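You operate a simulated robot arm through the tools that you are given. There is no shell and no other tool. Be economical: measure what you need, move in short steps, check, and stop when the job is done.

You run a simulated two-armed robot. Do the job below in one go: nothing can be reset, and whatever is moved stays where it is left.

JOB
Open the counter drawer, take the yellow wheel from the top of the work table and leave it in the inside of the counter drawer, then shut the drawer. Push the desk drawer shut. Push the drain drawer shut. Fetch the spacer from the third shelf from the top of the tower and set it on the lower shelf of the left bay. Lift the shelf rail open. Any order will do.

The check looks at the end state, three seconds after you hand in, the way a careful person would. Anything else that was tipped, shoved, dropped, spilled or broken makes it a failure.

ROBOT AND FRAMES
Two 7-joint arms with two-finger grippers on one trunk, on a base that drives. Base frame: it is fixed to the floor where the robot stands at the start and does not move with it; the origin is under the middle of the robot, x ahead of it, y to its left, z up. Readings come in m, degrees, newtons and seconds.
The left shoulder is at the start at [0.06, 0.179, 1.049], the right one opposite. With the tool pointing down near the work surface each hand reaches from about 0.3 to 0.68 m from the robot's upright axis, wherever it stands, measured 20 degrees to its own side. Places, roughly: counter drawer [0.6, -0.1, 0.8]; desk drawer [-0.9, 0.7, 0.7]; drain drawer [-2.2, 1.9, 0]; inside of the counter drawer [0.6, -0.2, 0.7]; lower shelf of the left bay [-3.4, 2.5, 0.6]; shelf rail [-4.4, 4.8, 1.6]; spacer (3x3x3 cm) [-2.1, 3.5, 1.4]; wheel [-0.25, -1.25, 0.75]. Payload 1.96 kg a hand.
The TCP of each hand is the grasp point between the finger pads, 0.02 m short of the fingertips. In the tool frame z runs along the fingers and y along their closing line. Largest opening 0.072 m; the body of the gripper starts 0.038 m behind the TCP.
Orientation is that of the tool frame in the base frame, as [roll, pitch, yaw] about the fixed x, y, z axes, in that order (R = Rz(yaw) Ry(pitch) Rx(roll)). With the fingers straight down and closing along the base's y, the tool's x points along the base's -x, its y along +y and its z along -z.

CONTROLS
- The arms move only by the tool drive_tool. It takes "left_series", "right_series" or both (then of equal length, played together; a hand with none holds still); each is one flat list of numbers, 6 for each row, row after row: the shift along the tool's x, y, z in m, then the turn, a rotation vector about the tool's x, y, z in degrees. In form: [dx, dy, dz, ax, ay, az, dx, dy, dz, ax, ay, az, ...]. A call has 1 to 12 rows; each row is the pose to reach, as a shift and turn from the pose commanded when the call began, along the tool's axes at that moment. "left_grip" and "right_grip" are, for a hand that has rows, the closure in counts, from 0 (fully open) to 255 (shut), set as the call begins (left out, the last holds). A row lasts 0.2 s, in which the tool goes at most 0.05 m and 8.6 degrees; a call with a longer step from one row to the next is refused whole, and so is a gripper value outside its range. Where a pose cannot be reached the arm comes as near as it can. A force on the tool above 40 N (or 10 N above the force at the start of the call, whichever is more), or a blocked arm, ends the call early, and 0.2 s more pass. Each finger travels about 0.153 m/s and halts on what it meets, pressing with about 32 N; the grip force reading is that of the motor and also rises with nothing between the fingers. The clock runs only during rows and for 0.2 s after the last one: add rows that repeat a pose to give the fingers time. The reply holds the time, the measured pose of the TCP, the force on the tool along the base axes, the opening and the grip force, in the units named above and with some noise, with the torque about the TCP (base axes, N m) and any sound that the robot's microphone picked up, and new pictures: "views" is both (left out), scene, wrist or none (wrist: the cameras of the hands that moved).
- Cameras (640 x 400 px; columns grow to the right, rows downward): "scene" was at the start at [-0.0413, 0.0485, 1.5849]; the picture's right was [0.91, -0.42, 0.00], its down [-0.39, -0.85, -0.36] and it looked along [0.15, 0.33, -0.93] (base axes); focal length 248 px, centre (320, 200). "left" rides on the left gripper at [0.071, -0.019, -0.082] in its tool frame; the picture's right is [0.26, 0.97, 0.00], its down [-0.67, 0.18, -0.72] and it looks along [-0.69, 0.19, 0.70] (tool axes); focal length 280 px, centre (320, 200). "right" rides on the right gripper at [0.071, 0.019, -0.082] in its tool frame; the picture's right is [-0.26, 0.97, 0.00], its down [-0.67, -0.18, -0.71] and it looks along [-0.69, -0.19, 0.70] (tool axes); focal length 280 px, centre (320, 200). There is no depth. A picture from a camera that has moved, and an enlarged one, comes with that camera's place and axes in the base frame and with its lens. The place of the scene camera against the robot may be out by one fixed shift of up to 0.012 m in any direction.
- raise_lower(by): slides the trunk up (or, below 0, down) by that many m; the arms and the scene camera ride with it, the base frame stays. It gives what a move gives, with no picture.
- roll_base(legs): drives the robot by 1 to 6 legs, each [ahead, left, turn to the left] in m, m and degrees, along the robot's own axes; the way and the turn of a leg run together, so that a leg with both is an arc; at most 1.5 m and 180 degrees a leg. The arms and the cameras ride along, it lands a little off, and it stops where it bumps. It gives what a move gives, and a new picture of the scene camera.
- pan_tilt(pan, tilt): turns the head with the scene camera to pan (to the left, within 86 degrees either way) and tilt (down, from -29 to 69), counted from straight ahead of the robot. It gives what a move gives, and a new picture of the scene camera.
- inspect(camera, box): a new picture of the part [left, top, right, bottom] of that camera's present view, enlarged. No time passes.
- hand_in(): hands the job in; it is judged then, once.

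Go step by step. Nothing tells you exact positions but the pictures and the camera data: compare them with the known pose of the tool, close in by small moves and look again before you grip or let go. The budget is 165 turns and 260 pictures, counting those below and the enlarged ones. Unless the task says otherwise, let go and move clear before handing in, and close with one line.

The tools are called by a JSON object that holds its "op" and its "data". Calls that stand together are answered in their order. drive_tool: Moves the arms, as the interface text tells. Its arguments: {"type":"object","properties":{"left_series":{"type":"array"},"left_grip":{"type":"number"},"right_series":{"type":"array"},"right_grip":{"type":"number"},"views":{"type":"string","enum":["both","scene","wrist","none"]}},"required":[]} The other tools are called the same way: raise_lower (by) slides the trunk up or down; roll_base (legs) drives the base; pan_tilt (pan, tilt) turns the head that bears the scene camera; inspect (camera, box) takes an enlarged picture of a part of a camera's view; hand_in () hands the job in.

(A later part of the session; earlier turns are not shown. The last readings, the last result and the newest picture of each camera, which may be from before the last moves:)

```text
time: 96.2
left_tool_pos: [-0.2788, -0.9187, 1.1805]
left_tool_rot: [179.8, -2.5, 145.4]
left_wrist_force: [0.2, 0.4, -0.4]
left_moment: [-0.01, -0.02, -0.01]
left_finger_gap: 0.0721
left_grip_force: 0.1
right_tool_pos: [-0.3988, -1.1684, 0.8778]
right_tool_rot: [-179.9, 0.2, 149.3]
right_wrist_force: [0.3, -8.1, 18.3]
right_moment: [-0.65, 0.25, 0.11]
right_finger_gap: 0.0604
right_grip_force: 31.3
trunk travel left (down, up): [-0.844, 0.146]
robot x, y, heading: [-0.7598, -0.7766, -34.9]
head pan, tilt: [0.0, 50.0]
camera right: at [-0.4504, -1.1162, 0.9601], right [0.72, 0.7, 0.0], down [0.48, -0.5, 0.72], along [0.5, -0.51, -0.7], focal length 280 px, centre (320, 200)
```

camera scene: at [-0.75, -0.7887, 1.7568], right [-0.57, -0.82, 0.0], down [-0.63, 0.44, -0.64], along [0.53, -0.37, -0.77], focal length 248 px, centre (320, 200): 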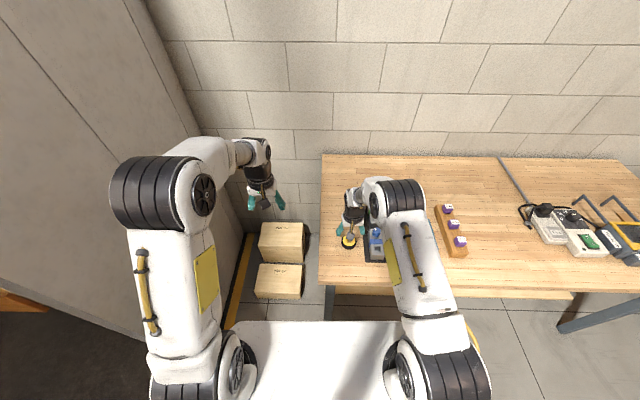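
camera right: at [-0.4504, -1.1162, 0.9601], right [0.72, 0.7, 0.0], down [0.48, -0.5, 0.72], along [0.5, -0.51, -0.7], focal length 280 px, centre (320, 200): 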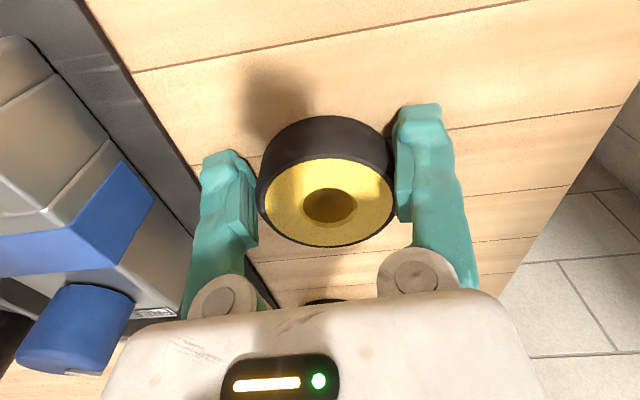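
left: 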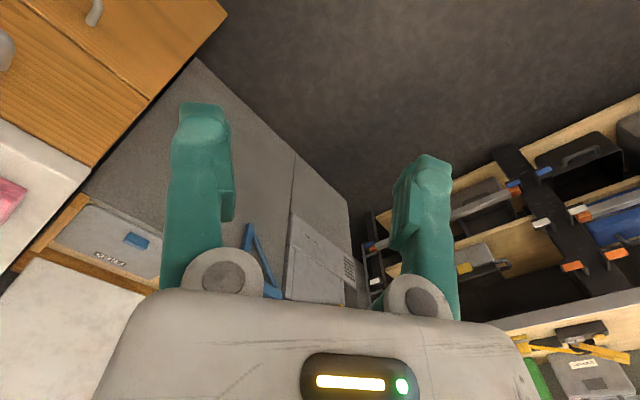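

{"op": "drive_tool", "data": {"right_series": [0, 0, -0.02, 0, 0, 0, 0, 0, -0.05, 0, 0, 0, 0, 0, -0.09, 0, 0, 0, 0, 0, -0.13, 0, 0, 0, 0, 0, -0.17, 0, 0, 0, 0, 0, -0.2, 0, 0, 0], "views": "both"}}

```text
time: 97.6
left_tool_pos: [-0.2782, -0.9196, 1.1812]
left_tool_rot: [179.7, -2.6, 145.5]
left_wrist_force: [-0.2, 0.4, 0.3]
left_moment: [-0.03, -0.01, -0.01]
left_finger_gap: 0.0721
left_grip_force: 0.1
right_tool_pos: [-0.3974, -1.169, 1.0807]
right_tool_rot: [179.9, -0.1, 149.3]
right_wrist_force: [0.4, -0.1, -1.1]
right_moment: [-0.01, 0.01, -0.02]
right_finger_gap: 0.0606
right_grip_force: 32.0
trunk travel left (down, up): [-0.844, 0.146]
robot x, y, heading: [-0.7581, -0.7765, -34.7]
head pan, tilt: [0.0, 50.0]
camera scene: at [-0.7502, -0.7886, 1.7568], right [-0.57, -0.82, 0.0], down [-0.63, 0.44, -0.64], along [0.53, -0.37, -0.77], focal length 248 px, centre (320, 200)
camera right: at [-0.4493, -1.116, 1.1614], right [0.72, 0.7, 0.0], down [0.49, -0.5, 0.71], along [0.5, -0.51, -0.7], focal length 280 px, centre (320, 200)
```

scene: 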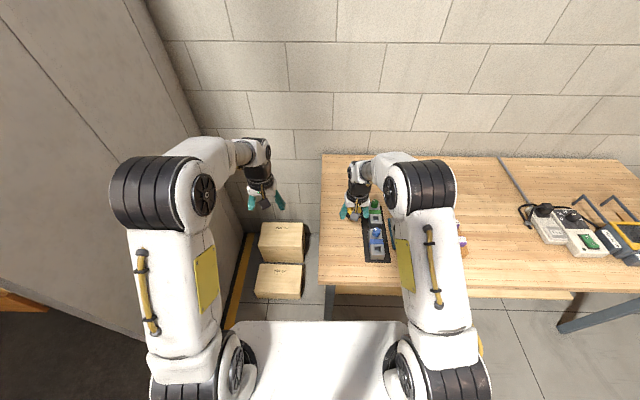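
right: 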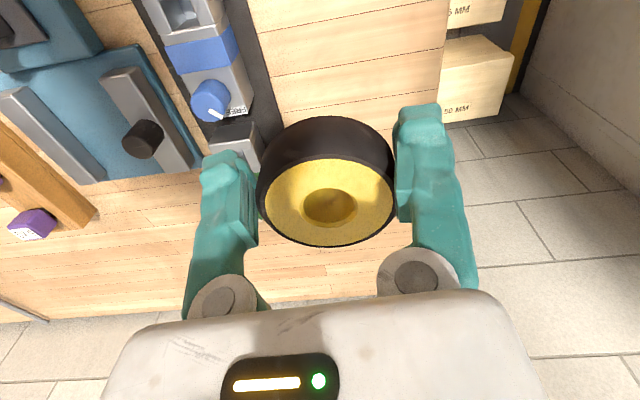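

Wheel held (gap 0.06). I'll back away, turn to face the doorway and check alignment.

{"op": "roll_base", "data": {"legs": [[-0.29, 0, 0], [0, 0, 90]]}}

```text
time: 103.5
left_tool_pos: [-0.8709, -0.1255, 1.1806]
left_tool_rot: [179.8, -2.5, -122.5]
left_wrist_force: [-0.1, 0.7, -0.1]
left_moment: [-0.03, -0.04, -0.02]
left_finger_gap: 0.0719
left_grip_force: 0.0
right_tool_pos: [-0.6167, -0.2371, 1.0797]
right_tool_rot: [179.8, 0.0, -118.5]
right_wrist_force: [-0.5, 0.1, -0.7]
right_moment: [0.0, 0.0, 0.0]
right_finger_gap: 0.0596
right_grip_force: 32.9
trunk travel left (down, up): [-0.844, 0.146]
robot x, y, heading: [-0.995, -0.6087, 57.2]
head pan, tilt: [0.0, 50.0]
camera scene: at [-0.9906, -0.6002, 1.7568], right [0.84, -0.54, 0.0], down [-0.41, -0.65, -0.64], along [0.35, 0.54, -0.77], focal length 248 px, centre (320, 200)
```

scene: 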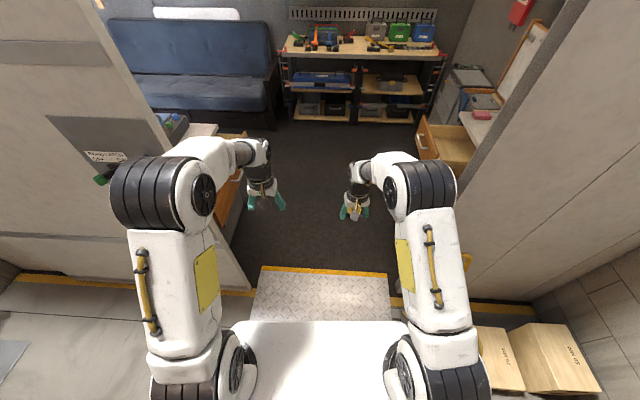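

{"op": "roll_base", "data": {"legs": [[0, 0, -1.8], [0.8, 0, 0]]}}

```text
time: 105.8
left_tool_pos: [-0.7484, 0.0902, 1.1988]
left_tool_rot: [-179.4, 8.6, -120.9]
left_wrist_force: [0.7, 1.3, 0.0]
left_moment: [-0.07, 0.02, 0.0]
left_finger_gap: 0.072
left_grip_force: 0.1
right_tool_pos: [-0.5003, -0.0121, 1.1052]
right_tool_rot: [179.1, 10.4, -118.0]
right_wrist_force: [1.6, 3.4, -1.7]
right_moment: [-0.18, 0.1, 0.01]
right_finger_gap: 0.0592
right_grip_force: 31.9
trunk travel left (down, up): [-0.844, 0.146]
robot x, y, heading: [-0.8904, -0.4258, 58.0]
head pan, tilt: [0.0, 50.0]
stopped in leg 2: the robot was blocked; the commanded pose is now the measured one
camera scene: at [-0.8587, -0.3797, 1.7651], right [0.85, -0.53, 0.0], down [-0.41, -0.66, -0.62], along [0.33, 0.53, -0.78], focal length 248 px, centre (320, 200)
```

scene: 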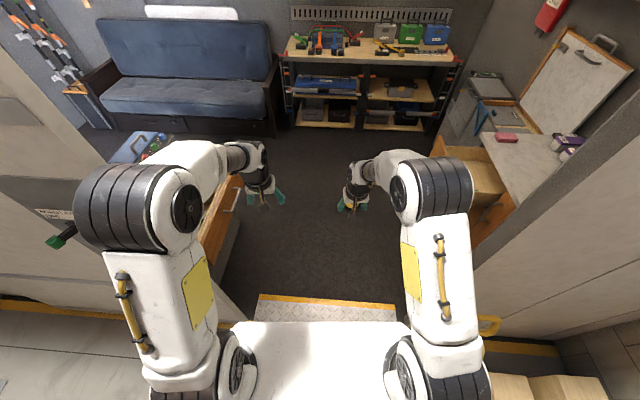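

Left elbow is touching the door edge on the left. I'll back off, shift right and continue.

{"op": "roll_base", "data": {"legs": [[-0.1, 0, 0], [0, -0.13, -2.5], [0.5, 0, 0]]}}

```text
time: 106.9
left_tool_pos: [-0.7706, 0.0555, 1.1371]
left_tool_rot: [180.0, 0.6, -121.4]
left_wrist_force: [1.1, 0.5, -0.2]
left_moment: [-0.05, 0.0, -0.02]
left_finger_gap: 0.0721
left_grip_force: 0.0
right_tool_pos: [-0.5371, -0.0918, 1.0216]
right_tool_rot: [179.7, -4.1, -117.9]
right_wrist_force: [0.9, 0.9, -0.8]
right_moment: [-0.03, 0.02, -0.02]
right_finger_gap: 0.0589
right_grip_force: 31.8
trunk travel left (down, up): [-0.844, 0.146]
robot x, y, heading: [-0.9275, -0.49, 58.2]
head pan, tilt: [0.0, 50.0]
stopped in leg 1: the robot was blocked; the commanded pose is now the measured one
camera scene: at [-0.9384, -0.5078, 1.7603], right [0.85, -0.53, 0.0], down [-0.4, -0.64, -0.66], along [0.35, 0.56, -0.75], focal length 248 px, centre (320, 200)
```

scene: 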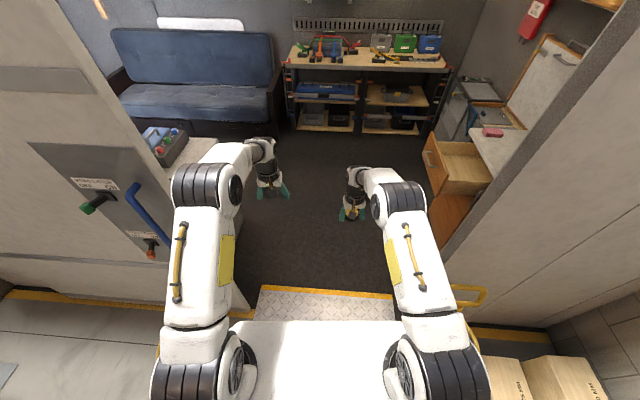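

{"op": "roll_base", "data": {"legs": [[0, -0.06, 0]]}}

```text
time: 107.6
left_tool_pos: [-0.7403, 0.0919, 1.0836]
left_tool_rot: [-179.5, 2.8, -121.6]
left_wrist_force: [-1.1, -0.1, -0.3]
left_moment: [-0.05, 0.0, -0.02]
left_finger_gap: 0.0719
left_grip_force: 0.1
right_tool_pos: [-0.5192, -0.0825, 0.9604]
right_tool_rot: [179.4, -5.0, -117.7]
right_wrist_force: [0.2, -0.7, -0.1]
right_moment: [-0.02, 0.0, -0.01]
right_finger_gap: 0.0579
right_grip_force: 32.4
trunk travel left (down, up): [-0.844, 0.146]
robot x, y, heading: [-0.9181, -0.4923, 58.2]
head pan, tilt: [0.0, 50.0]
stopped in leg 1: the robot was blocked; the commanded pose is now the measured one
camera scene: at [-0.9342, -0.5094, 1.7602], right [0.85, -0.53, 0.0], down [-0.4, -0.64, -0.66], along [0.35, 0.56, -0.75], focal length 248 px, centre (320, 200)
```

scene: 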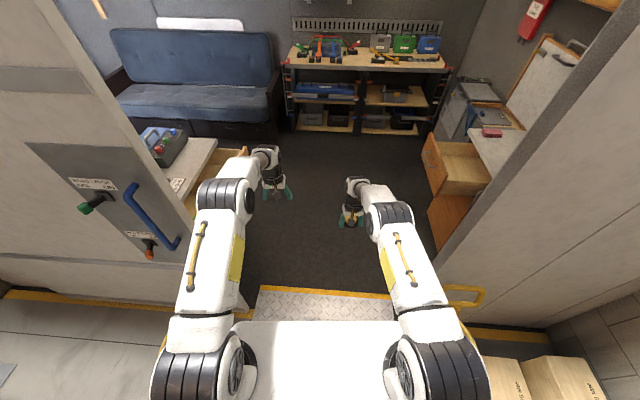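

The base appears to be climbing the lip of the plate (slight nose-up tilt), and the arms are narrower now. Retry forward.

{"op": "roll_base", "data": {"legs": [[0.4, 0, -2.5]]}}

```text
time: 108.3
left_tool_pos: [-0.7253, 0.1038, 1.0105]
left_tool_rot: [-179.1, 3.5, -122.3]
left_wrist_force: [-0.1, -0.9, -0.2]
left_moment: [-0.02, 0.0, 0.0]
left_finger_gap: 0.0722
left_grip_force: 0.1
right_tool_pos: [-0.5187, -0.0916, 0.8838]
right_tool_rot: [179.0, -4.4, -117.9]
right_wrist_force: [-0.2, 0.1, 0.3]
right_moment: [-0.01, 0.06, -0.01]
right_finger_gap: 0.0574
right_grip_force: 32.2
trunk travel left (down, up): [-0.844, 0.146]
robot x, y, heading: [-0.9147, -0.4892, 58.1]
head pan, tilt: [0.0, 50.0]
stopped in leg 1: the robot was blocked; the commanded pose is now the measured one
camera scene: at [-0.9321, -0.5126, 1.7601], right [0.85, -0.53, 0.0], down [-0.4, -0.64, -0.66], along [0.35, 0.56, -0.75], focal length 248 px, centre (320, 200)
```

scene: 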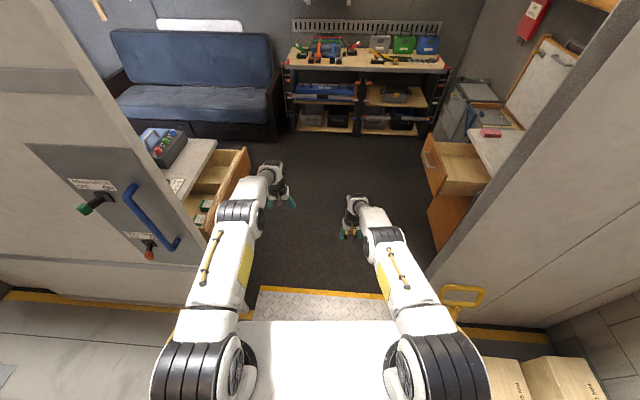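

{"op": "drive_tool", "data": {"left_series": [0, 0, -0.03, 0, 0, 0, 0, 0, -0.06, 0, 0, 0, 0, 0, -0.08, 0, 0, 0, 0, 0, -0.08, 0, 0, 0], "right_series": [0, 0, -0.03, 0, 0, 0, 0, 0, -0.07, 0, 0, 0, 0, 0, -0.11, 0, 0, 0, 0, 0, -0.15, 0, 0, 0], "views": "none"}}

{"op": "pan_tilt", "data": {"pan": 0, "tilt": 69}}

```text
time: 108.7
left_tool_pos: [-0.7235, 0.1023, 0.9692]
left_tool_rot: [-178.9, 3.5, -122.7]
left_wrist_force: [-0.7, 0.2, 0.2]
left_moment: [-0.03, -0.02, -0.03]
left_finger_gap: 0.0722
left_grip_force: 0.1
left hand out of reach, approached as far as the arm can: row 1
right_tool_pos: [-0.5197, -0.0966, 0.8558]
right_tool_rot: [178.9, -3.2, -117.9]
right_wrist_force: [0.7, -0.2, 0.2]
right_moment: [-0.01, 0.05, -0.01]
right_finger_gap: 0.0573
right_grip_force: 32.2
right hand out of reach, approached as far as the arm can: row 1
trunk travel left (down, up): [-0.844, 0.146]
robot x, y, heading: [-0.918, -0.4865, 57.9]
head pan, tilt: [0.0, 50.0]
stopped in row 1 (left hand): the arm was blocked; the commanded pose is now the measured one
```

```text
time: 109.5
left_tool_pos: [-0.7229, 0.1008, 0.9673]
left_tool_rot: [-178.7, 3.3, -122.7]
left_wrist_force: [-0.6, -0.3, 0.5]
left_moment: [-0.04, 0.01, 0.01]
left_finger_gap: 0.0717
left_grip_force: 0.0
right_tool_pos: [-0.5203, -0.0969, 0.8552]
right_tool_rot: [178.9, -3.2, -117.9]
right_wrist_force: [0.0, -0.4, -0.6]
right_moment: [0.0, 0.01, 0.0]
right_finger_gap: 0.0567
right_grip_force: 31.6
trunk travel left (down, up): [-0.844, 0.146]
robot x, y, heading: [-0.916, -0.4863, 58.1]
head pan, tilt: [0.0, 68.8]
camera scene: at [-0.9436, -0.529, 1.738], right [0.85, -0.53, 0.0], down [-0.49, -0.78, -0.39], along [0.2, 0.33, -0.92], focal length 248 px, centre (320, 200)
```

scene: 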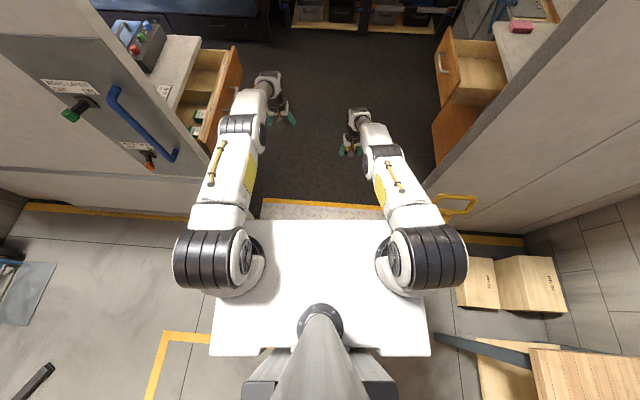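

{"op": "drive_tool", "data": {"right_series": [0, 0, -0.01, 0, 0, 0, 0, 0, -0.02, 0, 0, 0, 0, 0, -0.03, 0, 0, 0, 0, 0, -0.04, 0, 0, 0], "views": "none"}}

```text
time: 109.8
left_tool_pos: [-0.7246, 0.0958, 0.9286]
left_tool_rot: [-178.5, 3.6, -123.1]
left_wrist_force: [0.7, -0.4, 0.0]
left_moment: [-0.02, -0.01, 0.0]
left_finger_gap: 0.0721
left_grip_force: 0.0
right_tool_pos: [-0.5146, -0.0906, 0.8507]
right_tool_rot: [178.8, -0.7, -117.9]
right_wrist_force: [0.7, 0.4, -0.1]
right_moment: [-0.02, 0.02, -0.01]
right_finger_gap: 0.0569
right_grip_force: 31.4
right hand out of reach, approached as far as the arm can: row 1
trunk travel left (down, up): [-0.844, 0.146]
robot x, y, heading: [-0.9188, -0.4889, 57.9]
head pan, tilt: [0.0, 68.8]
stopped in row 1 (left hand): the arm was blocked; the commanded pose is now the measured one
```

{"op": "pan_tilt", "data": {"pan": 45, "tilt": 55}}

{"op": "pan_tilt", "data": {"pan": 86, "tilt": 60}}

{"op": "pan_tilt", "data": {"pan": -86, "tilt": 60}}

```text
time: 110.9
left_tool_pos: [-0.7253, 0.0941, 0.9291]
left_tool_rot: [-178.6, 3.3, -123.1]
left_wrist_force: [0.1, 0.7, -0.1]
left_moment: [0.0, 0.0, 0.03]
left_finger_gap: 0.0718
left_grip_force: 0.0
right_tool_pos: [-0.5138, -0.0914, 0.8514]
right_tool_rot: [178.8, -0.9, -117.9]
right_wrist_force: [0.0, 0.3, -0.2]
right_moment: [-0.02, 0.0, 0.0]
right_finger_gap: 0.0564
right_grip_force: 32.0
trunk travel left (down, up): [-0.844, 0.146]
robot x, y, heading: [-0.9155, -0.4887, 58.1]
head pan, tilt: [45.0, 55.0]
camera scene: at [-0.9895, -0.5063, 1.7533], right [0.97, 0.22, 0.02], down [0.19, -0.79, -0.59], along [-0.12, 0.57, -0.81], focal length 248 px, centre (320, 200)
```

scene: 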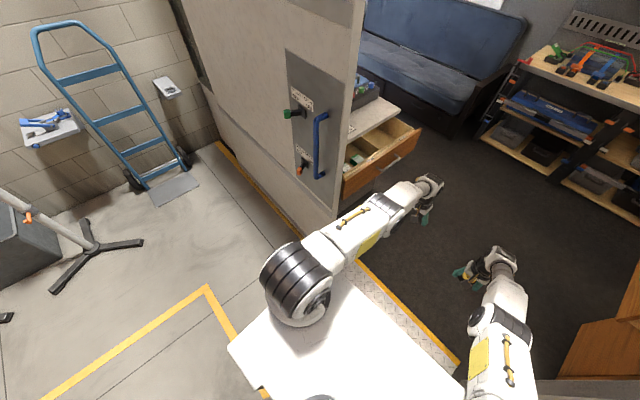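

```text
time: 112.0
left_tool_pos: [-0.7261, 0.0939, 0.9287]
left_tool_rot: [-178.6, 3.3, -123.1]
left_wrist_force: [1.0, -0.2, 0.4]
left_moment: [0.0, -0.01, 0.05]
left_finger_gap: 0.072
left_grip_force: 0.1
right_tool_pos: [-0.5145, -0.0906, 0.8506]
right_tool_rot: [178.7, -0.8, -117.8]
right_wrist_force: [-0.6, 0.5, -1.5]
right_moment: [-0.01, 0.01, 0.02]
right_finger_gap: 0.0561
right_grip_force: 32.1
trunk travel left (down, up): [-0.844, 0.146]
robot x, y, heading: [-0.9108, -0.4881, 58.2]
head pan, tilt: [85.9, 60.0]
camera scene: at [-1.0272, -0.5372, 1.7462], right [0.59, 0.81, 0.02], down [0.71, -0.5, -0.5], along [-0.39, 0.31, -0.86], focal length 248 px, centre (320, 200)
```

scene: 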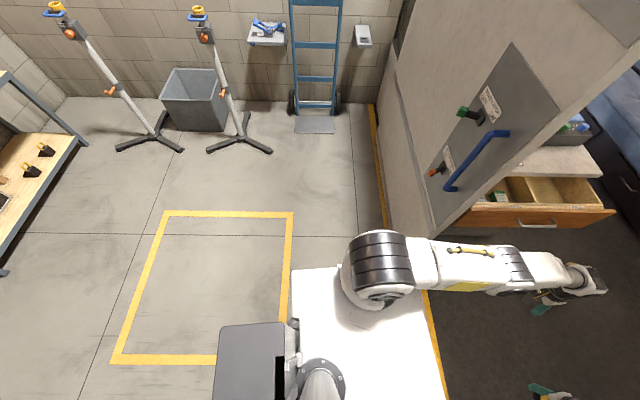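

```text
time: 114.6
left_tool_pos: [-0.7275, 0.0948, 0.9283]
left_tool_rot: [-178.6, 3.2, -123.0]
left_wrist_force: [-0.7, 0.1, 0.0]
left_moment: [0.0, -0.01, -0.01]
left_finger_gap: 0.0719
left_grip_force: 0.0
right_tool_pos: [-0.5151, -0.0915, 0.8506]
right_tool_rot: [178.9, -0.8, -117.9]
right_wrist_force: [-0.3, 0.4, -1.0]
right_moment: [-0.01, -0.03, 0.0]
right_finger_gap: 0.0554
right_grip_force: 31.7
trunk travel left (down, up): [-0.844, 0.146]
robot x, y, heading: [-0.9168, -0.4862, 58.1]
head pan, tilt: [-85.9, 60.0]
camera scene: at [-0.9144, -0.6077, 1.7462], right [-0.47, -0.88, -0.02], down [-0.76, 0.41, -0.5], along [0.45, -0.22, -0.86], focal length 248 px, centre (320, 200)
```

scene: 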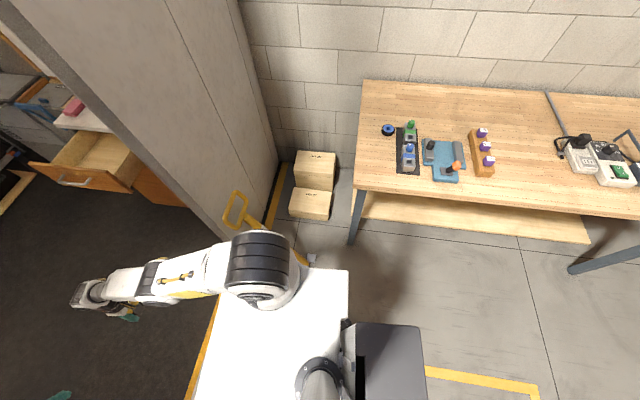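

{"op": "roll_base", "data": {"legs": [[0.3, -0.03, -2]]}}

```text
time: 115.3
left_tool_pos: [-0.7219, 0.1019, 0.9138]
left_tool_rot: [-178.4, 5.8, -122.9]
left_wrist_force: [0.0, 0.4, -0.4]
left_moment: [-0.01, 0.01, 0.04]
left_finger_gap: 0.072
left_grip_force: 0.2
right_tool_pos: [-0.5121, -0.0947, 0.8459]
right_tool_rot: [178.6, -1.5, -118.0]
right_wrist_force: [0.8, 0.3, -0.8]
right_moment: [-0.03, 0.05, -0.01]
right_finger_gap: 0.056
right_grip_force: 32.1
trunk travel left (down, up): [-0.844, 0.146]
robot x, y, heading: [-0.9119, -0.4855, 58.3]
head pan, tilt: [-85.9, 60.0]
stopped in leg 1: the robot was blocked; the commanded pose is now the measured one
camera scene: at [-0.9125, -0.6053, 1.7461], right [-0.47, -0.88, -0.02], down [-0.76, 0.42, -0.5], along [0.45, -0.22, -0.86], focal length 248 px, centre (320, 200)
```

scene: 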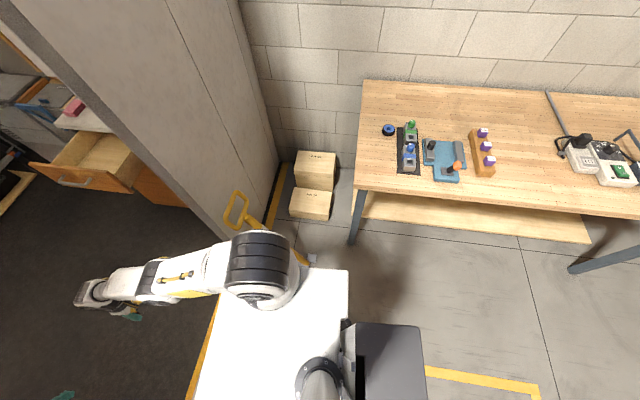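

{"op": "roll_base", "data": {"legs": [[-0.3, 0, 0]]}}

```text
time: 117.4
left_tool_pos: [-0.8609, -0.128, 0.9014]
left_tool_rot: [-178.4, 5.6, -123.2]
left_wrist_force: [-0.8, 0.4, 0.7]
left_moment: [0.01, 0.01, -0.04]
left_finger_gap: 0.0719
left_grip_force: 0.0
right_tool_pos: [-0.6565, -0.3269, 0.8304]
right_tool_rot: [178.7, -2.6, -118.2]
right_wrist_force: [0.6, 0.5, -1.2]
right_moment: [-0.01, 0.01, -0.03]
right_finger_gap: 0.0553
right_grip_force: 32.3
trunk travel left (down, up): [-0.844, 0.146]
robot x, y, heading: [-1.07, -0.7363, 57.3]
head pan, tilt: [-85.9, 60.0]
camera scene: at [-1.0477, -0.82, 1.7443], right [-0.47, -0.88, 0.0], down [-0.76, 0.41, -0.5], along [0.44, -0.24, -0.87], focal length 248 px, centre (320, 200)
```

scene: 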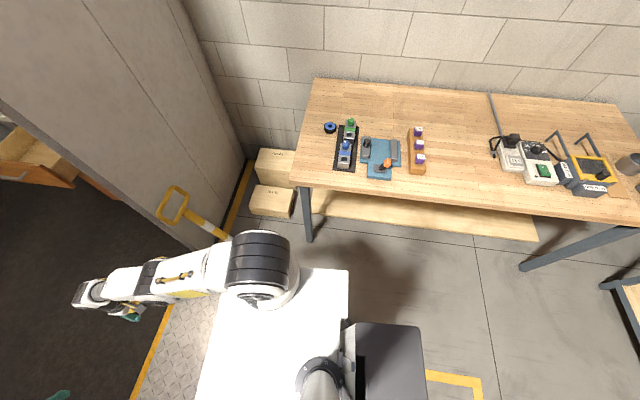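

Freed. I'll lift both hands back up and verify the wheel is still gripped.

{"op": "drive_tool", "data": {"left_series": [0.02, 0, -0.04, 0, 0, 0, 0.04, 0, -0.08, 0, 0, 0, 0.06, 0, -0.12, 0, 0, 0, 0.08, 0, -0.16, 0, 0, 0, 0.1, 0, -0.2, 0, 0, 0, 0.1, 0, -0.22, 0, 0, 0], "right_series": [0, 0, -0.04, 0, 0.5, 0, 0, 0, -0.08, 0, 1, 0, 0, 0, -0.12, 0, 1.5, 0, 0, 0, -0.16, 0, 2, 0, 0, 0, -0.2, 0, 2.5, 0, 0, 0, -0.24, 0, 2.5, 0], "views": "wrist", "right_grip": 220}}

```text
time: 118.8
left_tool_pos: [-0.9364, -0.2257, 1.112]
left_tool_rot: [-178.3, 5.7, -123.1]
left_wrist_force: [-0.8, 0.3, 0.4]
left_moment: [0.0, -0.04, -0.04]
left_finger_gap: 0.072
left_grip_force: 0.0
right_tool_pos: [-0.668, -0.315, 1.0752]
right_tool_rot: [177.6, -1.0, -119.2]
right_wrist_force: [-0.8, 0.1, -1.1]
right_moment: [-0.03, 0.0, -0.01]
right_finger_gap: 0.0544
right_grip_force: 32.1
right hand out of reach, approached as far as the arm can: row 5, 6
trunk travel left (down, up): [-0.844, 0.146]
robot x, y, heading: [-1.0702, -0.7377, 57.7]
head pan, tilt: [-85.9, 60.0]
camera right: at [-0.7156, -0.3689, 1.1577], right [-0.71, 0.7, 0.04], down [0.52, 0.5, 0.69], along [0.47, 0.51, -0.72], focal length 280 px, centre (320, 200)
camera left: at [-0.9641, -0.3022, 1.1857], right [-0.95, 0.31, -0.05], down [0.16, 0.61, 0.77], along [0.27, 0.73, -0.63], focal length 280 px, centre (320, 200)
```

right: 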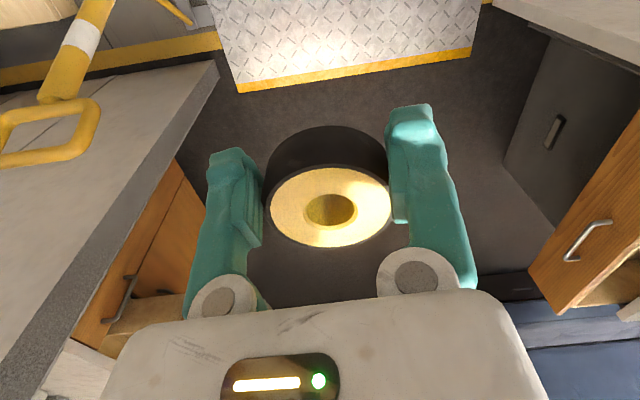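
left: 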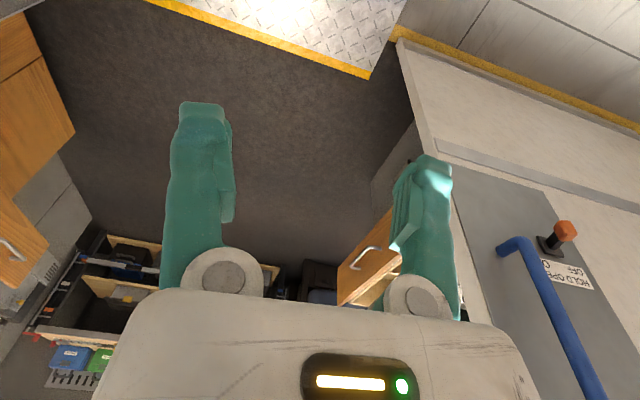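

The wheel is slowly creeping down in the grip. I'll turn the hand horizontal with fingers closing vertically so it can't slide out.

{"op": "drive_tool", "data": {"right_series": [0, 0, 0.005, -4.95, -4.95, 4.95, 0, 0, 0.01, -9.9, -9.9, 9.9, 0, 0, 0.015, -14.85, -14.85, 14.85, 0, 0, 0.02, -19.8, -19.8, 19.8, 0, 0, 0.03, -24.75, -24.75, 24.75, 0, 0, 0.04, -29.7, -29.7, 29.7, 0, 0, 0.05, -34.65, -34.65, 34.65, 0, 0, 0.06, -39.6, -39.6, 39.6, 0, 0, 0.07, -44.55, -44.55, 44.55, 0, 0, 0.08, -49.5, -49.5, 49.5, 0, 0, 0.08, -54.45, -54.45, 54.45, 0, 0, 0.08, -59.4, -59.4, 59.4], "views": "none"}}

{"op": "drive_tool", "data": {"right_series": [0, 0, 0, -4.95, -4.95, 4.95, 0, 0, 0, -9.9, -9.9, 9.9, 0, 0, 0, -9.9, -9.9, 9.9], "views": "wrist"}}

```text
time: 121.4
left_tool_pos: [-0.9343, -0.2246, 1.1118]
left_tool_rot: [-178.4, 5.6, -123.2]
left_wrist_force: [0.2, -0.6, -0.3]
left_moment: [-0.01, -0.02, 0.0]
left_finger_gap: 0.072
left_grip_force: 0.1
right_tool_pos: [-0.6702, -0.3143, 0.9933]
right_tool_rot: [101.2, 6.2, 161.5]
right_wrist_force: [0.5, -0.4, -0.9]
right_moment: [-0.02, 0.0, -0.03]
right_finger_gap: 0.0536
right_grip_force: 31.8
trunk travel left (down, up): [-0.844, 0.146]
robot x, y, heading: [-1.0718, -0.7374, 57.6]
head pan, tilt: [-85.9, 60.0]
```

```text
time: 122.2
left_tool_pos: [-0.9335, -0.2265, 1.1118]
left_tool_rot: [-178.4, 5.6, -123.2]
left_wrist_force: [-0.7, -0.1, -0.7]
left_moment: [-0.02, -0.02, 0.0]
left_finger_gap: 0.0718
left_grip_force: 0.0
right_tool_pos: [-0.6712, -0.3138, 0.9949]
right_tool_rot: [90.9, -2.6, 150.7]
right_wrist_force: [0.0, -0.1, -1.4]
right_moment: [0.01, -0.01, 0.02]
right_finger_gap: 0.0538
right_grip_force: 31.6
trunk travel left (down, up): [-0.844, 0.146]
robot x, y, heading: [-1.0715, -0.7399, 57.9]
head pan, tilt: [-85.9, 60.0]
camera right: at [-0.7712, -0.3511, 1.0172], right [0.27, -0.14, 0.95], down [0.23, -0.95, -0.2], along [0.93, 0.27, -0.23], focal length 280 px, centre (320, 200)
```

right: 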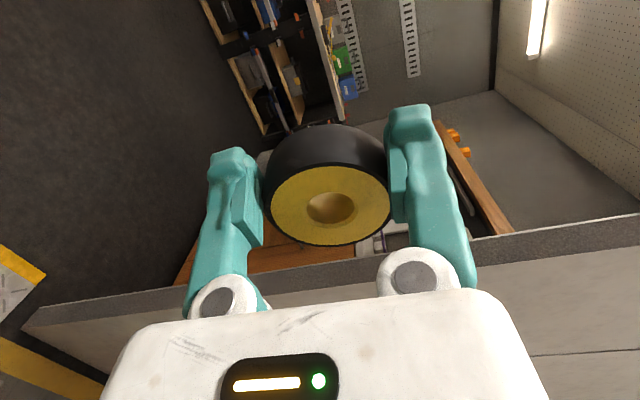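

{"op": "raise_lower", "data": {"by": -0.15}}

{"op": "roll_base", "data": {"legs": [[0, -0.04, -2.4], [0.12, 0, 0], [0.1, 0, 0], [0.1, 0, 0]]}}

```text
time: 123.9
left_tool_pos: [-0.9349, -0.2241, 0.9616]
left_tool_rot: [-178.4, 5.6, -123.1]
left_wrist_force: [0.0, -0.5, -0.1]
left_moment: [0.02, -0.03, 0.02]
left_finger_gap: 0.0719
left_grip_force: 0.2
right_tool_pos: [-0.6712, -0.3136, 0.8436]
right_tool_rot: [91.0, -2.5, 150.7]
right_wrist_force: [-0.1, 0.6, -1.9]
right_moment: [0.02, 0.02, 0.01]
right_finger_gap: 0.0534
right_grip_force: 31.8
trunk travel left (down, up): [-0.694, 0.296]
robot x, y, heading: [-1.067, -0.736, 57.6]
head pan, tilt: [-85.9, 60.0]
```

```text
time: 127.1
left_tool_pos: [-0.7011, 0.0044, 0.9608]
left_tool_rot: [-178.5, 5.5, -125.5]
left_wrist_force: [0.5, 0.1, -0.4]
left_moment: [-0.01, 0.01, -0.02]
left_finger_gap: 0.0719
left_grip_force: 0.0
right_tool_pos: [-0.4397, -0.0946, 0.8458]
right_tool_rot: [91.2, -2.7, 148.4]
right_wrist_force: [0.2, 0.6, -0.5]
right_moment: [0.05, -0.02, 0.01]
right_finger_gap: 0.0531
right_grip_force: 32.4
trunk travel left (down, up): [-0.694, 0.296]
robot x, y, heading: [-0.8604, -0.4979, 55.7]
head pan, tilt: [-85.9, 60.0]
camera scene: at [-0.8559, -0.6148, 1.5963], right [-0.51, -0.86, -0.02], down [-0.74, 0.45, -0.5], along [0.44, -0.24, -0.87], focal length 248 px, centre (320, 200)
```

scene: 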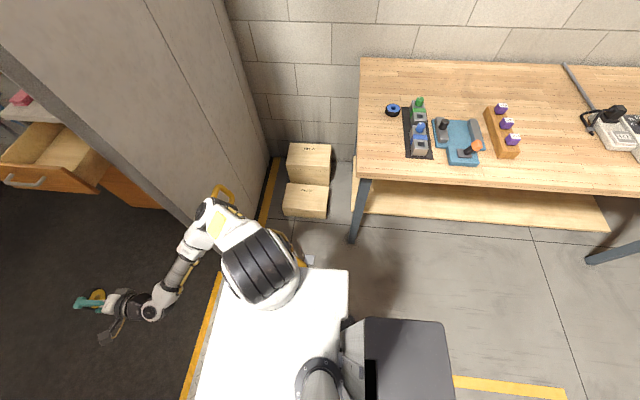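

Small steps work. Continue.

{"op": "roll_base", "data": {"legs": [[0.1, 0, 0], [0.1, 0, 0], [0.1, 0, 0], [0.1, 0, 0], [0.1, 0, 0], [0.1, 0, 0]]}}

{"op": "roll_base", "data": {"legs": [[0.1, 0, 0], [0.1, 0, 0], [0.1, 0, 0], [0.1, 0, 0], [0.1, 0, 0], [0.1, 0, 0]]}}

```text
time: 127.9
left_tool_pos: [-0.6671, 0.0602, 0.9123]
left_tool_rot: [-178.4, 1.3, -125.3]
left_wrist_force: [0.2, -0.5, -0.2]
left_moment: [-0.04, 0.03, -0.01]
left_finger_gap: 0.0721
left_grip_force: 0.1
right_tool_pos: [-0.3984, -0.0444, 0.8035]
right_tool_rot: [95.1, -2.5, 147.5]
right_wrist_force: [0.2, 1.7, -1.3]
right_moment: [0.03, -0.04, 0.02]
right_finger_gap: 0.0521
right_grip_force: 32.2
trunk travel left (down, up): [-0.694, 0.296]
robot x, y, heading: [-0.85, -0.4879, 55.5]
head pan, tilt: [-85.9, 60.0]
stopped in leg 1: the robot was blocked; the commanded pose is now the measured one
camera scene: at [-0.8506, -0.6009, 1.5965], right [-0.51, -0.86, -0.02], down [-0.74, 0.45, -0.5], along [0.44, -0.24, -0.86], focal length 248 px, centre (320, 200)
```

scene: 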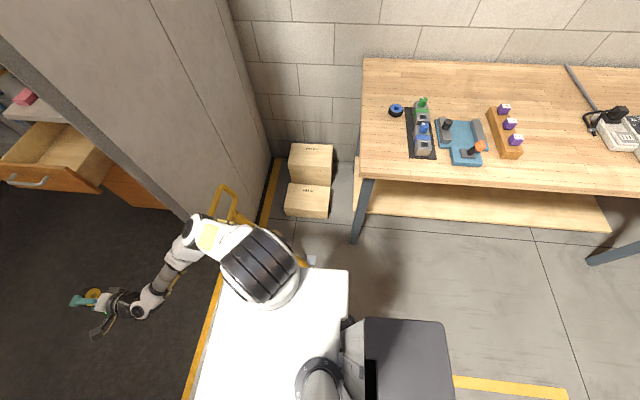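

```text
time: 128.6
left_tool_pos: [-0.6506, 0.0787, 0.8712]
left_tool_rot: [-178.5, -2.1, -125.6]
left_wrist_force: [0.5, 0.5, 0.4]
left_moment: [-0.01, -0.01, -0.01]
left_finger_gap: 0.0718
left_grip_force: 0.1
right_tool_pos: [-0.2781, -0.0759, 0.791]
right_tool_rot: [96.5, -1.8, 137.4]
right_wrist_force: [0.6, 0.8, -1.2]
right_moment: [-0.02, 0.03, 0.05]
right_finger_gap: 0.0527
right_grip_force: 32.4
trunk travel left (down, up): [-0.694, 0.296]
robot x, y, heading: [-0.8475, -0.4834, 55.4]
head pan, tilt: [-85.9, 60.0]
stopped in leg 1: the robot was blocked; the commanded pose is now the measured one
camera scene: at [-0.8459, -0.5995, 1.5962], right [-0.51, -0.86, -0.02], down [-0.74, 0.45, -0.5], along [0.44, -0.24, -0.87], focal length 248 px, centre (320, 200)
```

scene: 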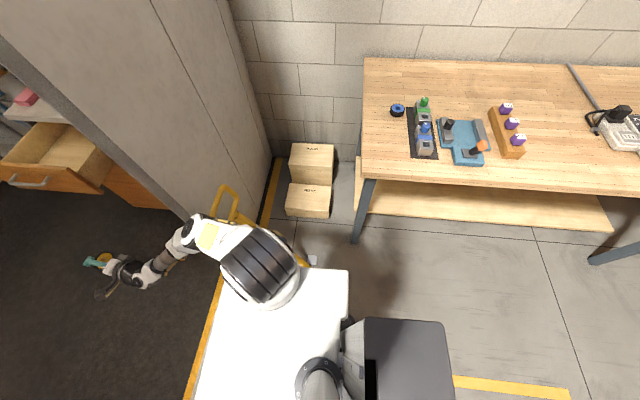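

{"op": "roll_base", "data": {"legs": [[-0.14, 0, 0]]}}

{"op": "raise_lower", "data": {"by": 0.12}}

```text
time: 129.3
left_tool_pos: [-0.6444, 0.0833, 0.8063]
left_tool_rot: [-178.2, -0.1, -125.8]
left_wrist_force: [0.1, -0.9, 0.2]
left_moment: [0.04, 0.01, -0.03]
left_finger_gap: 0.0722
left_grip_force: 0.1
right_tool_pos: [-0.1732, -0.1539, 0.7878]
right_tool_rot: [97.9, -2.7, 125.6]
right_wrist_force: [0.1, -0.4, -0.3]
right_moment: [-0.01, 0.03, 0.06]
right_finger_gap: 0.0525
right_grip_force: 31.6
trunk travel left (down, up): [-0.694, 0.296]
robot x, y, heading: [-0.8506, -0.4862, 55.5]
head pan, tilt: [-85.9, 60.0]
stopped in leg 1: the robot was blocked; the commanded pose is now the measured one
camera scene: at [-0.8506, -0.6061, 1.596], right [-0.51, -0.86, -0.02], down [-0.74, 0.45, -0.5], along [0.44, -0.24, -0.87], focal length 248 px, centre (320, 200)
```

scene: 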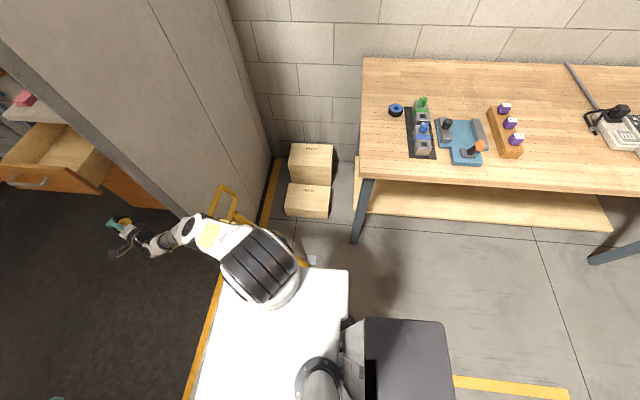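

```text
time: 129.7
left_tool_pos: [-0.6432, 0.0804, 0.7736]
left_tool_rot: [-178.0, 0.6, -125.8]
left_wrist_force: [0.6, -0.3, 0.0]
left_moment: [-0.01, 0.04, -0.04]
left_finger_gap: 0.0722
left_grip_force: 0.1
right_tool_pos: [-0.1253, -0.2006, 0.793]
right_tool_rot: [98.4, -3.0, 119.6]
right_wrist_force: [0.9, 0.0, -1.4]
right_moment: [0.02, 0.0, 0.01]
right_finger_gap: 0.0523
right_grip_force: 31.6
trunk travel left (down, up): [-0.696, 0.294]
robot x, y, heading: [-0.8448, -0.4861, 55.6]
head pan, tilt: [-85.9, 60.0]
stopped: the arm was blocked; the commanded pose is now the measured one
```

{"op": "pan_tilt", "data": {"pan": 0, "tilt": 60}}

{"op": "roll_base", "data": {"legs": [[-0.4, 0, 0]]}}

```text
time: 131.3
left_tool_pos: [-0.645, 0.08, 0.7739]
left_tool_rot: [-177.9, 0.4, -125.9]
left_wrist_force: [0.5, 0.2, 0.1]
left_moment: [-0.02, -0.02, 0.01]
left_finger_gap: 0.072
left_grip_force: 0.1
right_tool_pos: [-0.1294, -0.195, 0.7973]
right_tool_rot: [98.0, -2.9, 120.3]
right_wrist_force: [0.8, 1.2, -0.5]
right_moment: [0.03, 0.0, 0.0]
right_finger_gap: 0.0521
right_grip_force: 32.4
trunk travel left (down, up): [-0.696, 0.294]
robot x, y, heading: [-0.8506, -0.4908, 55.6]
head pan, tilt: [0.0, 60.0]
camera scene: at [-0.8711, -0.5168, 1.6002], right [0.82, -0.57, 0.0], down [-0.48, -0.7, -0.52], along [0.29, 0.43, -0.85], focal length 248 px, centre (320, 200)
```

scene: 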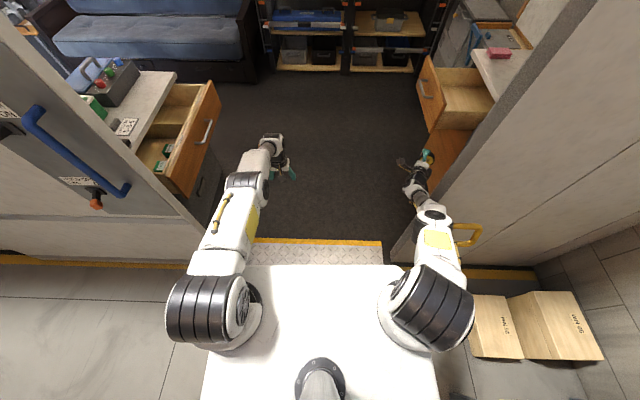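

```text
time: 132.0
left_tool_pos: [-0.6525, 0.0894, 0.7393]
left_tool_rot: [-177.2, 2.9, -125.5]
left_wrist_force: [-0.1, 1.7, -0.1]
left_moment: [-0.03, 0.0, 0.01]
left_finger_gap: 0.072
left_grip_force: 0.1
right_tool_pos: [-0.0856, -0.2503, 0.8074]
right_tool_rot: [98.7, -1.0, 112.6]
right_wrist_force: [-56.5, 37.0, -24.5]
right_moment: [1.05, -2.83, -6.99]
right_finger_gap: 0.0518
right_grip_force: 31.9
trunk travel left (down, up): [-0.696, 0.294]
robot x, y, heading: [-0.8497, -0.4906, 55.9]
head pan, tilt: [0.0, 60.0]
stopped in leg 1: the robot was blocked; the commanded pose is now the measured one
camera scene: at [-0.8824, -0.4997, 1.5994], right [0.83, -0.56, 0.01], down [-0.48, -0.71, -0.51], along [0.3, 0.42, -0.86], focal length 248 px, centre (320, 200)
```

scene: 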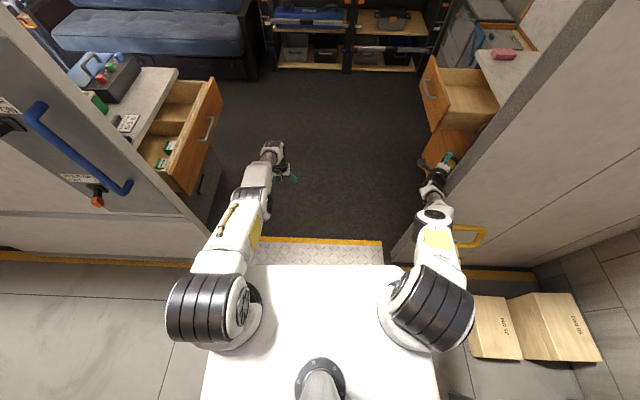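

{"op": "drive_tool", "data": {"right_series": [0.03, 0.02, -0.02, 0, 0, 0, 0.06, 0.04, -0.04, 0, 0, 0, 0.09, 0.07, -0.06, 0, 0, 0, 0.12, 0.1, -0.08, 0, 0, 0, 0.15, 0.13, -0.08, 0, 0, 0], "views": "scene"}}

```text
time: 132.4
left_tool_pos: [-0.6485, 0.0775, 0.7371]
left_tool_rot: [-177.5, 2.7, -125.9]
left_wrist_force: [-0.2, 1.1, -1.3]
left_moment: [-0.05, -0.03, -0.01]
left_finger_gap: 0.072
left_grip_force: 0.2
right_tool_pos: [-0.1377, -0.1798, 0.8007]
right_tool_rot: [101.4, -3.2, 117.6]
right_wrist_force: [-0.9, 1.3, -0.7]
right_moment: [0.0, 0.02, -0.09]
right_finger_gap: 0.0519
right_grip_force: 32.4
trunk travel left (down, up): [-0.696, 0.294]
robot x, y, heading: [-0.8504, -0.4929, 55.5]
head pan, tilt: [0.0, 60.0]
stopped in row 2 (right hand): the arm was blocked; the commanded pose is now the measured one
camera scene: at [-0.876, -0.5135, 1.6004], right [0.82, -0.57, 0.0], down [-0.48, -0.7, -0.52], along [0.3, 0.42, -0.86], focal length 248 px, centre (320, 200)
```

scene: 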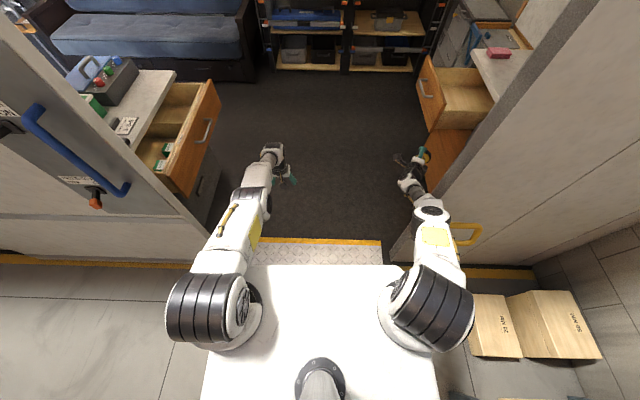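

{"op": "drive_tool", "data": {"right_series": [0.02, 0.02, 0, 0, 0, 0, 0.04, 0.04, 0, 0, 0, 0, 0.06, 0.06, 0, 0, 0, 0, 0.08, 0.08, 0, 0, 0, 0, 0.1, 0.1, 0, 0, 0, 0], "views": "none"}}

{"op": "drive_tool", "data": {"right_series": [0.02, 0.02, 0, 0, 0, 0, 0.04, 0.04, 0, 0, 0, 0, 0.06, 0.06, 0, 0, 0, 0, 0.08, 0.08, 0, 0, 0, 0, 0.1, 0.1, 0, 0, 0, 0], "views": "none"}}

```text
time: 132.8
left_tool_pos: [-0.6483, 0.0722, 0.7345]
left_tool_rot: [-177.9, 2.4, -126.0]
left_wrist_force: [-0.2, 0.0, -0.4]
left_moment: [0.04, 0.02, 0.0]
left_finger_gap: 0.0719
left_grip_force: 0.0
right_tool_pos: [-0.1305, -0.1657, 0.8167]
right_tool_rot: [101.5, -3.6, 117.9]
right_wrist_force: [0.3, -1.3, -1.1]
right_moment: [0.04, 0.02, 0.0]
right_finger_gap: 0.052
right_grip_force: 32.3
trunk travel left (down, up): [-0.696, 0.294]
robot x, y, heading: [-0.8506, -0.4929, 55.1]
head pan, tilt: [0.0, 60.0]
stopped in row 1 (right hand): the arm was blocked; the commanded pose is now the measured one
```

```text
time: 133.1
left_tool_pos: [-0.6533, 0.0697, 0.7276]
left_tool_rot: [-177.8, 1.7, -125.8]
left_wrist_force: [-0.2, 0.0, -0.3]
left_moment: [-0.01, -0.02, -0.02]
left_finger_gap: 0.0719
left_grip_force: 0.0
right_tool_pos: [-0.1322, -0.1465, 0.8311]
right_tool_rot: [101.7, -3.5, 118.3]
right_wrist_force: [0.1, -0.3, -1.4]
right_moment: [0.03, 0.01, 0.01]
right_finger_gap: 0.0517
right_grip_force: 32.0
trunk travel left (down, up): [-0.696, 0.294]
robot x, y, heading: [-0.8513, -0.491, 55.6]
head pan, tilt: [0.0, 60.0]
stopped in row 1 (right hand): the arm was blocked; the commanded pose is now the measured one
```

{"op": "roll_base", "data": {"legs": [[-0.3, 0, 0]]}}

```text
time: 133.8
left_tool_pos: [-0.662, 0.0592, 0.7161]
left_tool_rot: [-177.7, 0.6, -125.7]
left_wrist_force: [-0.3, 0.3, -0.6]
left_moment: [-0.02, 0.01, 0.03]
left_finger_gap: 0.0719
left_grip_force: 0.0
right_tool_pos: [-0.136, -0.1457, 0.8332]
right_tool_rot: [102.8, -2.4, 118.0]
right_wrist_force: [0.6, -0.6, -0.9]
right_moment: [-0.01, 0.03, 0.01]
right_finger_gap: 0.0515
right_grip_force: 31.5
trunk travel left (down, up): [-0.696, 0.294]
robot x, y, heading: [-0.8517, -0.4944, 55.2]
head pan, tilt: [0.0, 60.0]
stopped in leg 1: the robot was blocked; the commanded pose is now the measured one
camera scene: at [-0.8756, -0.5233, 1.6002], right [0.82, -0.57, 0.0], down [-0.49, -0.7, -0.52], along [0.3, 0.43, -0.85], focal length 248 px, centre (320, 200)
```

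scene: 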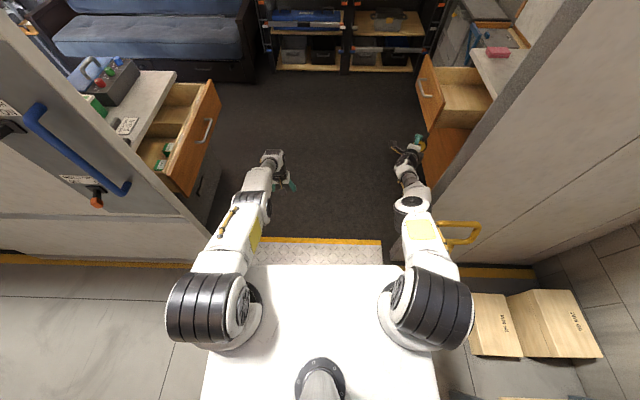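

{"op": "roll_base", "data": {"legs": [[-0.2, 0.1, 0]]}}

```text
time: 135.5
left_tool_pos: [-0.8466, -0.0322, 0.705]
left_tool_rot: [-177.7, -0.1, -125.7]
left_wrist_force: [-0.5, 0.0, 0.2]
left_moment: [-0.07, 0.01, 0.03]
left_finger_gap: 0.0722
left_grip_force: 0.0
right_tool_pos: [-0.3201, -0.2393, 0.8157]
right_tool_rot: [103.0, -2.2, 118.2]
right_wrist_force: [-0.5, -0.8, -0.7]
right_moment: [0.01, 0.02, 0.0]
right_finger_gap: 0.0516
right_grip_force: 31.7
trunk travel left (down, up): [-0.696, 0.294]
robot x, y, heading: [-1.0518, -0.6048, 55.3]
head pan, tilt: [0.0, 60.0]
camera scene: at [-1.0517, -0.6006, 1.5968], right [0.82, -0.57, 0.0], down [-0.49, -0.71, -0.5], along [0.28, 0.41, -0.87], focal length 248 px, centre (320, 200)
```

scene: 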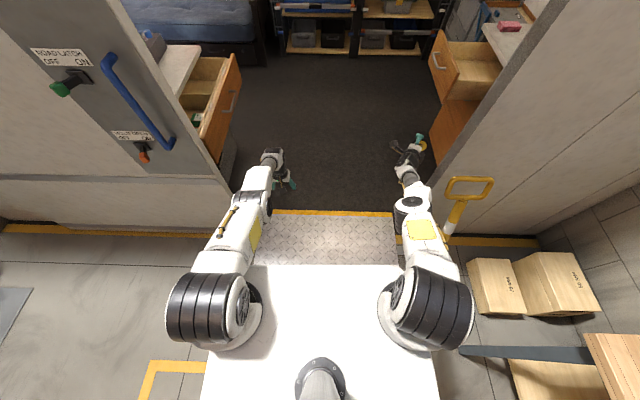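

Free again. I'll raise and centre both hands first, then take the lip with a short run-up.

{"op": "drive_tool", "data": {"left_series": [0, 0, -0.04, 0, 0, 0, 0, 0, -0.08, 0, 0, 0, 0, 0, -0.12, 0, 0, 0, 0, 0, -0.16, 0, 0, 0, 0, 0, -0.2, 0, 0, 0, 0, 0, -0.24, 0, 0, 0, 0, 0, -0.26, 0, 0, 0], "right_series": [0.03, 0.02, -0.01, 0, 3, 0, 0.06, 0.04, -0.02, 0, 7, 0, 0.09, 0.06, -0.03, 0, 11, 0, 0.12, 0.08, -0.04, 0, 15, 0, 0.14, 0.1, -0.05, 0, 20, 0, 0.14, 0.12, -0.05, 0, 25, 0, 0.14, 0.14, -0.05, 0, 30, 0], "views": "none"}}

{"op": "roll_base", "data": {"legs": [[0, -0.07, 0], [0.1, 0, 0], [0.3, 0, 0]]}}

```text
time: 137.1
left_tool_pos: [-0.8545, -0.027, 0.916]
left_tool_rot: [-177.8, -0.1, -125.7]
left_wrist_force: [-0.2, -0.2, 0.8]
left_moment: [0.01, 0.01, 0.02]
left_finger_gap: 0.0719
left_grip_force: 0.1
left hand out of reach, approached as far as the arm can: row 6, 7
right_tool_pos: [-0.3717, -0.104, 0.9596]
right_tool_rot: [100.4, -8.4, 147.8]
right_wrist_force: [-0.4, 0.7, -1.5]
right_moment: [-0.03, 0.05, 0.01]
right_finger_gap: 0.0514
right_grip_force: 32.4
right hand out of reach, approached as far as the arm can: row 1, 2, 3, 4, 5, 6, 7
trunk travel left (down, up): [-0.696, 0.294]
robot x, y, heading: [-1.0522, -0.5997, 55.3]
head pan, tilt: [0.0, 60.0]
```

```text
time: 139.8
left_tool_pos: [-0.669, 0.126, 0.8682]
left_tool_rot: [-177.8, 3.7, -125.1]
left_wrist_force: [0.2, 1.1, -1.3]
left_moment: [-0.07, 0.02, 0.0]
left_finger_gap: 0.0719
left_grip_force: 0.1
right_tool_pos: [-0.2279, 0.0185, 0.943]
right_tool_rot: [102.9, -8.6, 147.9]
right_wrist_force: [0.8, 1.1, -0.6]
right_moment: [0.05, -0.01, -0.02]
right_finger_gap: 0.0511
right_grip_force: 32.1
trunk travel left (down, up): [-0.696, 0.294]
robot x, y, heading: [-0.8783, -0.4717, 55.9]
head pan, tilt: [0.0, 60.0]
stopped in leg 3: the robot was blocked; the commanded pose is now the measured one
camera scene: at [-0.8967, -0.4966, 1.6002], right [0.83, -0.56, 0.0], down [-0.48, -0.71, -0.52], along [0.29, 0.43, -0.86], focal length 248 px, centre (320, 200)
```

scene: 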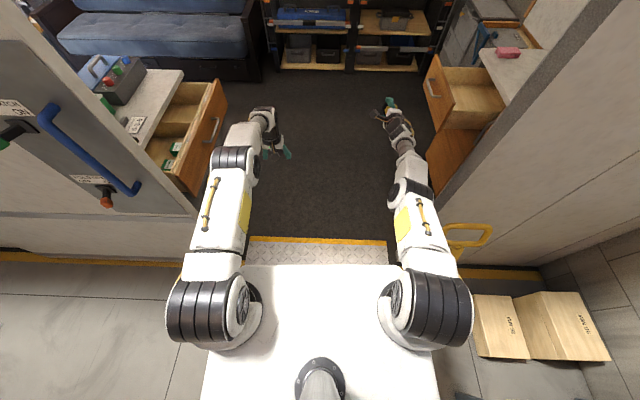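

{"op": "roll_base", "data": {"legs": [[0.25, 0.1, 0]]}}

```text
time: 140.5
left_tool_pos: [-0.6675, 0.1302, 0.7976]
left_tool_rot: [-177.9, 5.0, -125.0]
left_wrist_force: [-1.1, 0.0, -0.1]
left_moment: [-0.03, -0.04, 0.02]
left_finger_gap: 0.0719
left_grip_force: 0.0
right_tool_pos: [-0.2363, 0.0235, 0.9189]
right_tool_rot: [105.8, -8.7, 147.4]
right_wrist_force: [0.0, 0.9, -0.9]
right_moment: [-0.06, 0.04, -0.03]
right_finger_gap: 0.051
right_grip_force: 32.6
trunk travel left (down, up): [-0.696, 0.294]
robot x, y, heading: [-0.8748, -0.4636, 55.8]
head pan, tilt: [0.0, 60.0]
stopped in leg 1: the robot was blocked; the commanded pose is now the measured one
camera scene: at [-0.8958, -0.4936, 1.6], right [0.83, -0.56, 0.0], down [-0.48, -0.71, -0.52], along [0.29, 0.43, -0.85], focal length 248 px, centre (320, 200)
```

scene: 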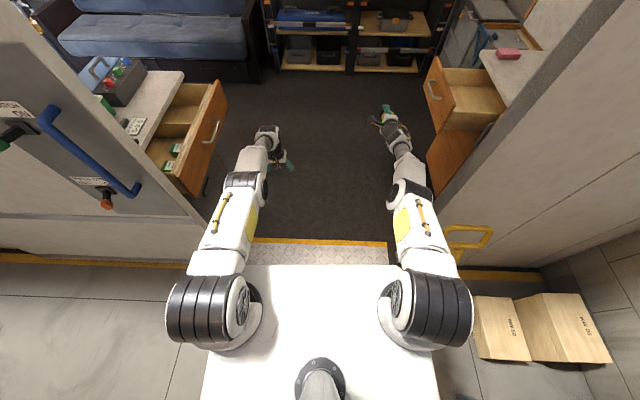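

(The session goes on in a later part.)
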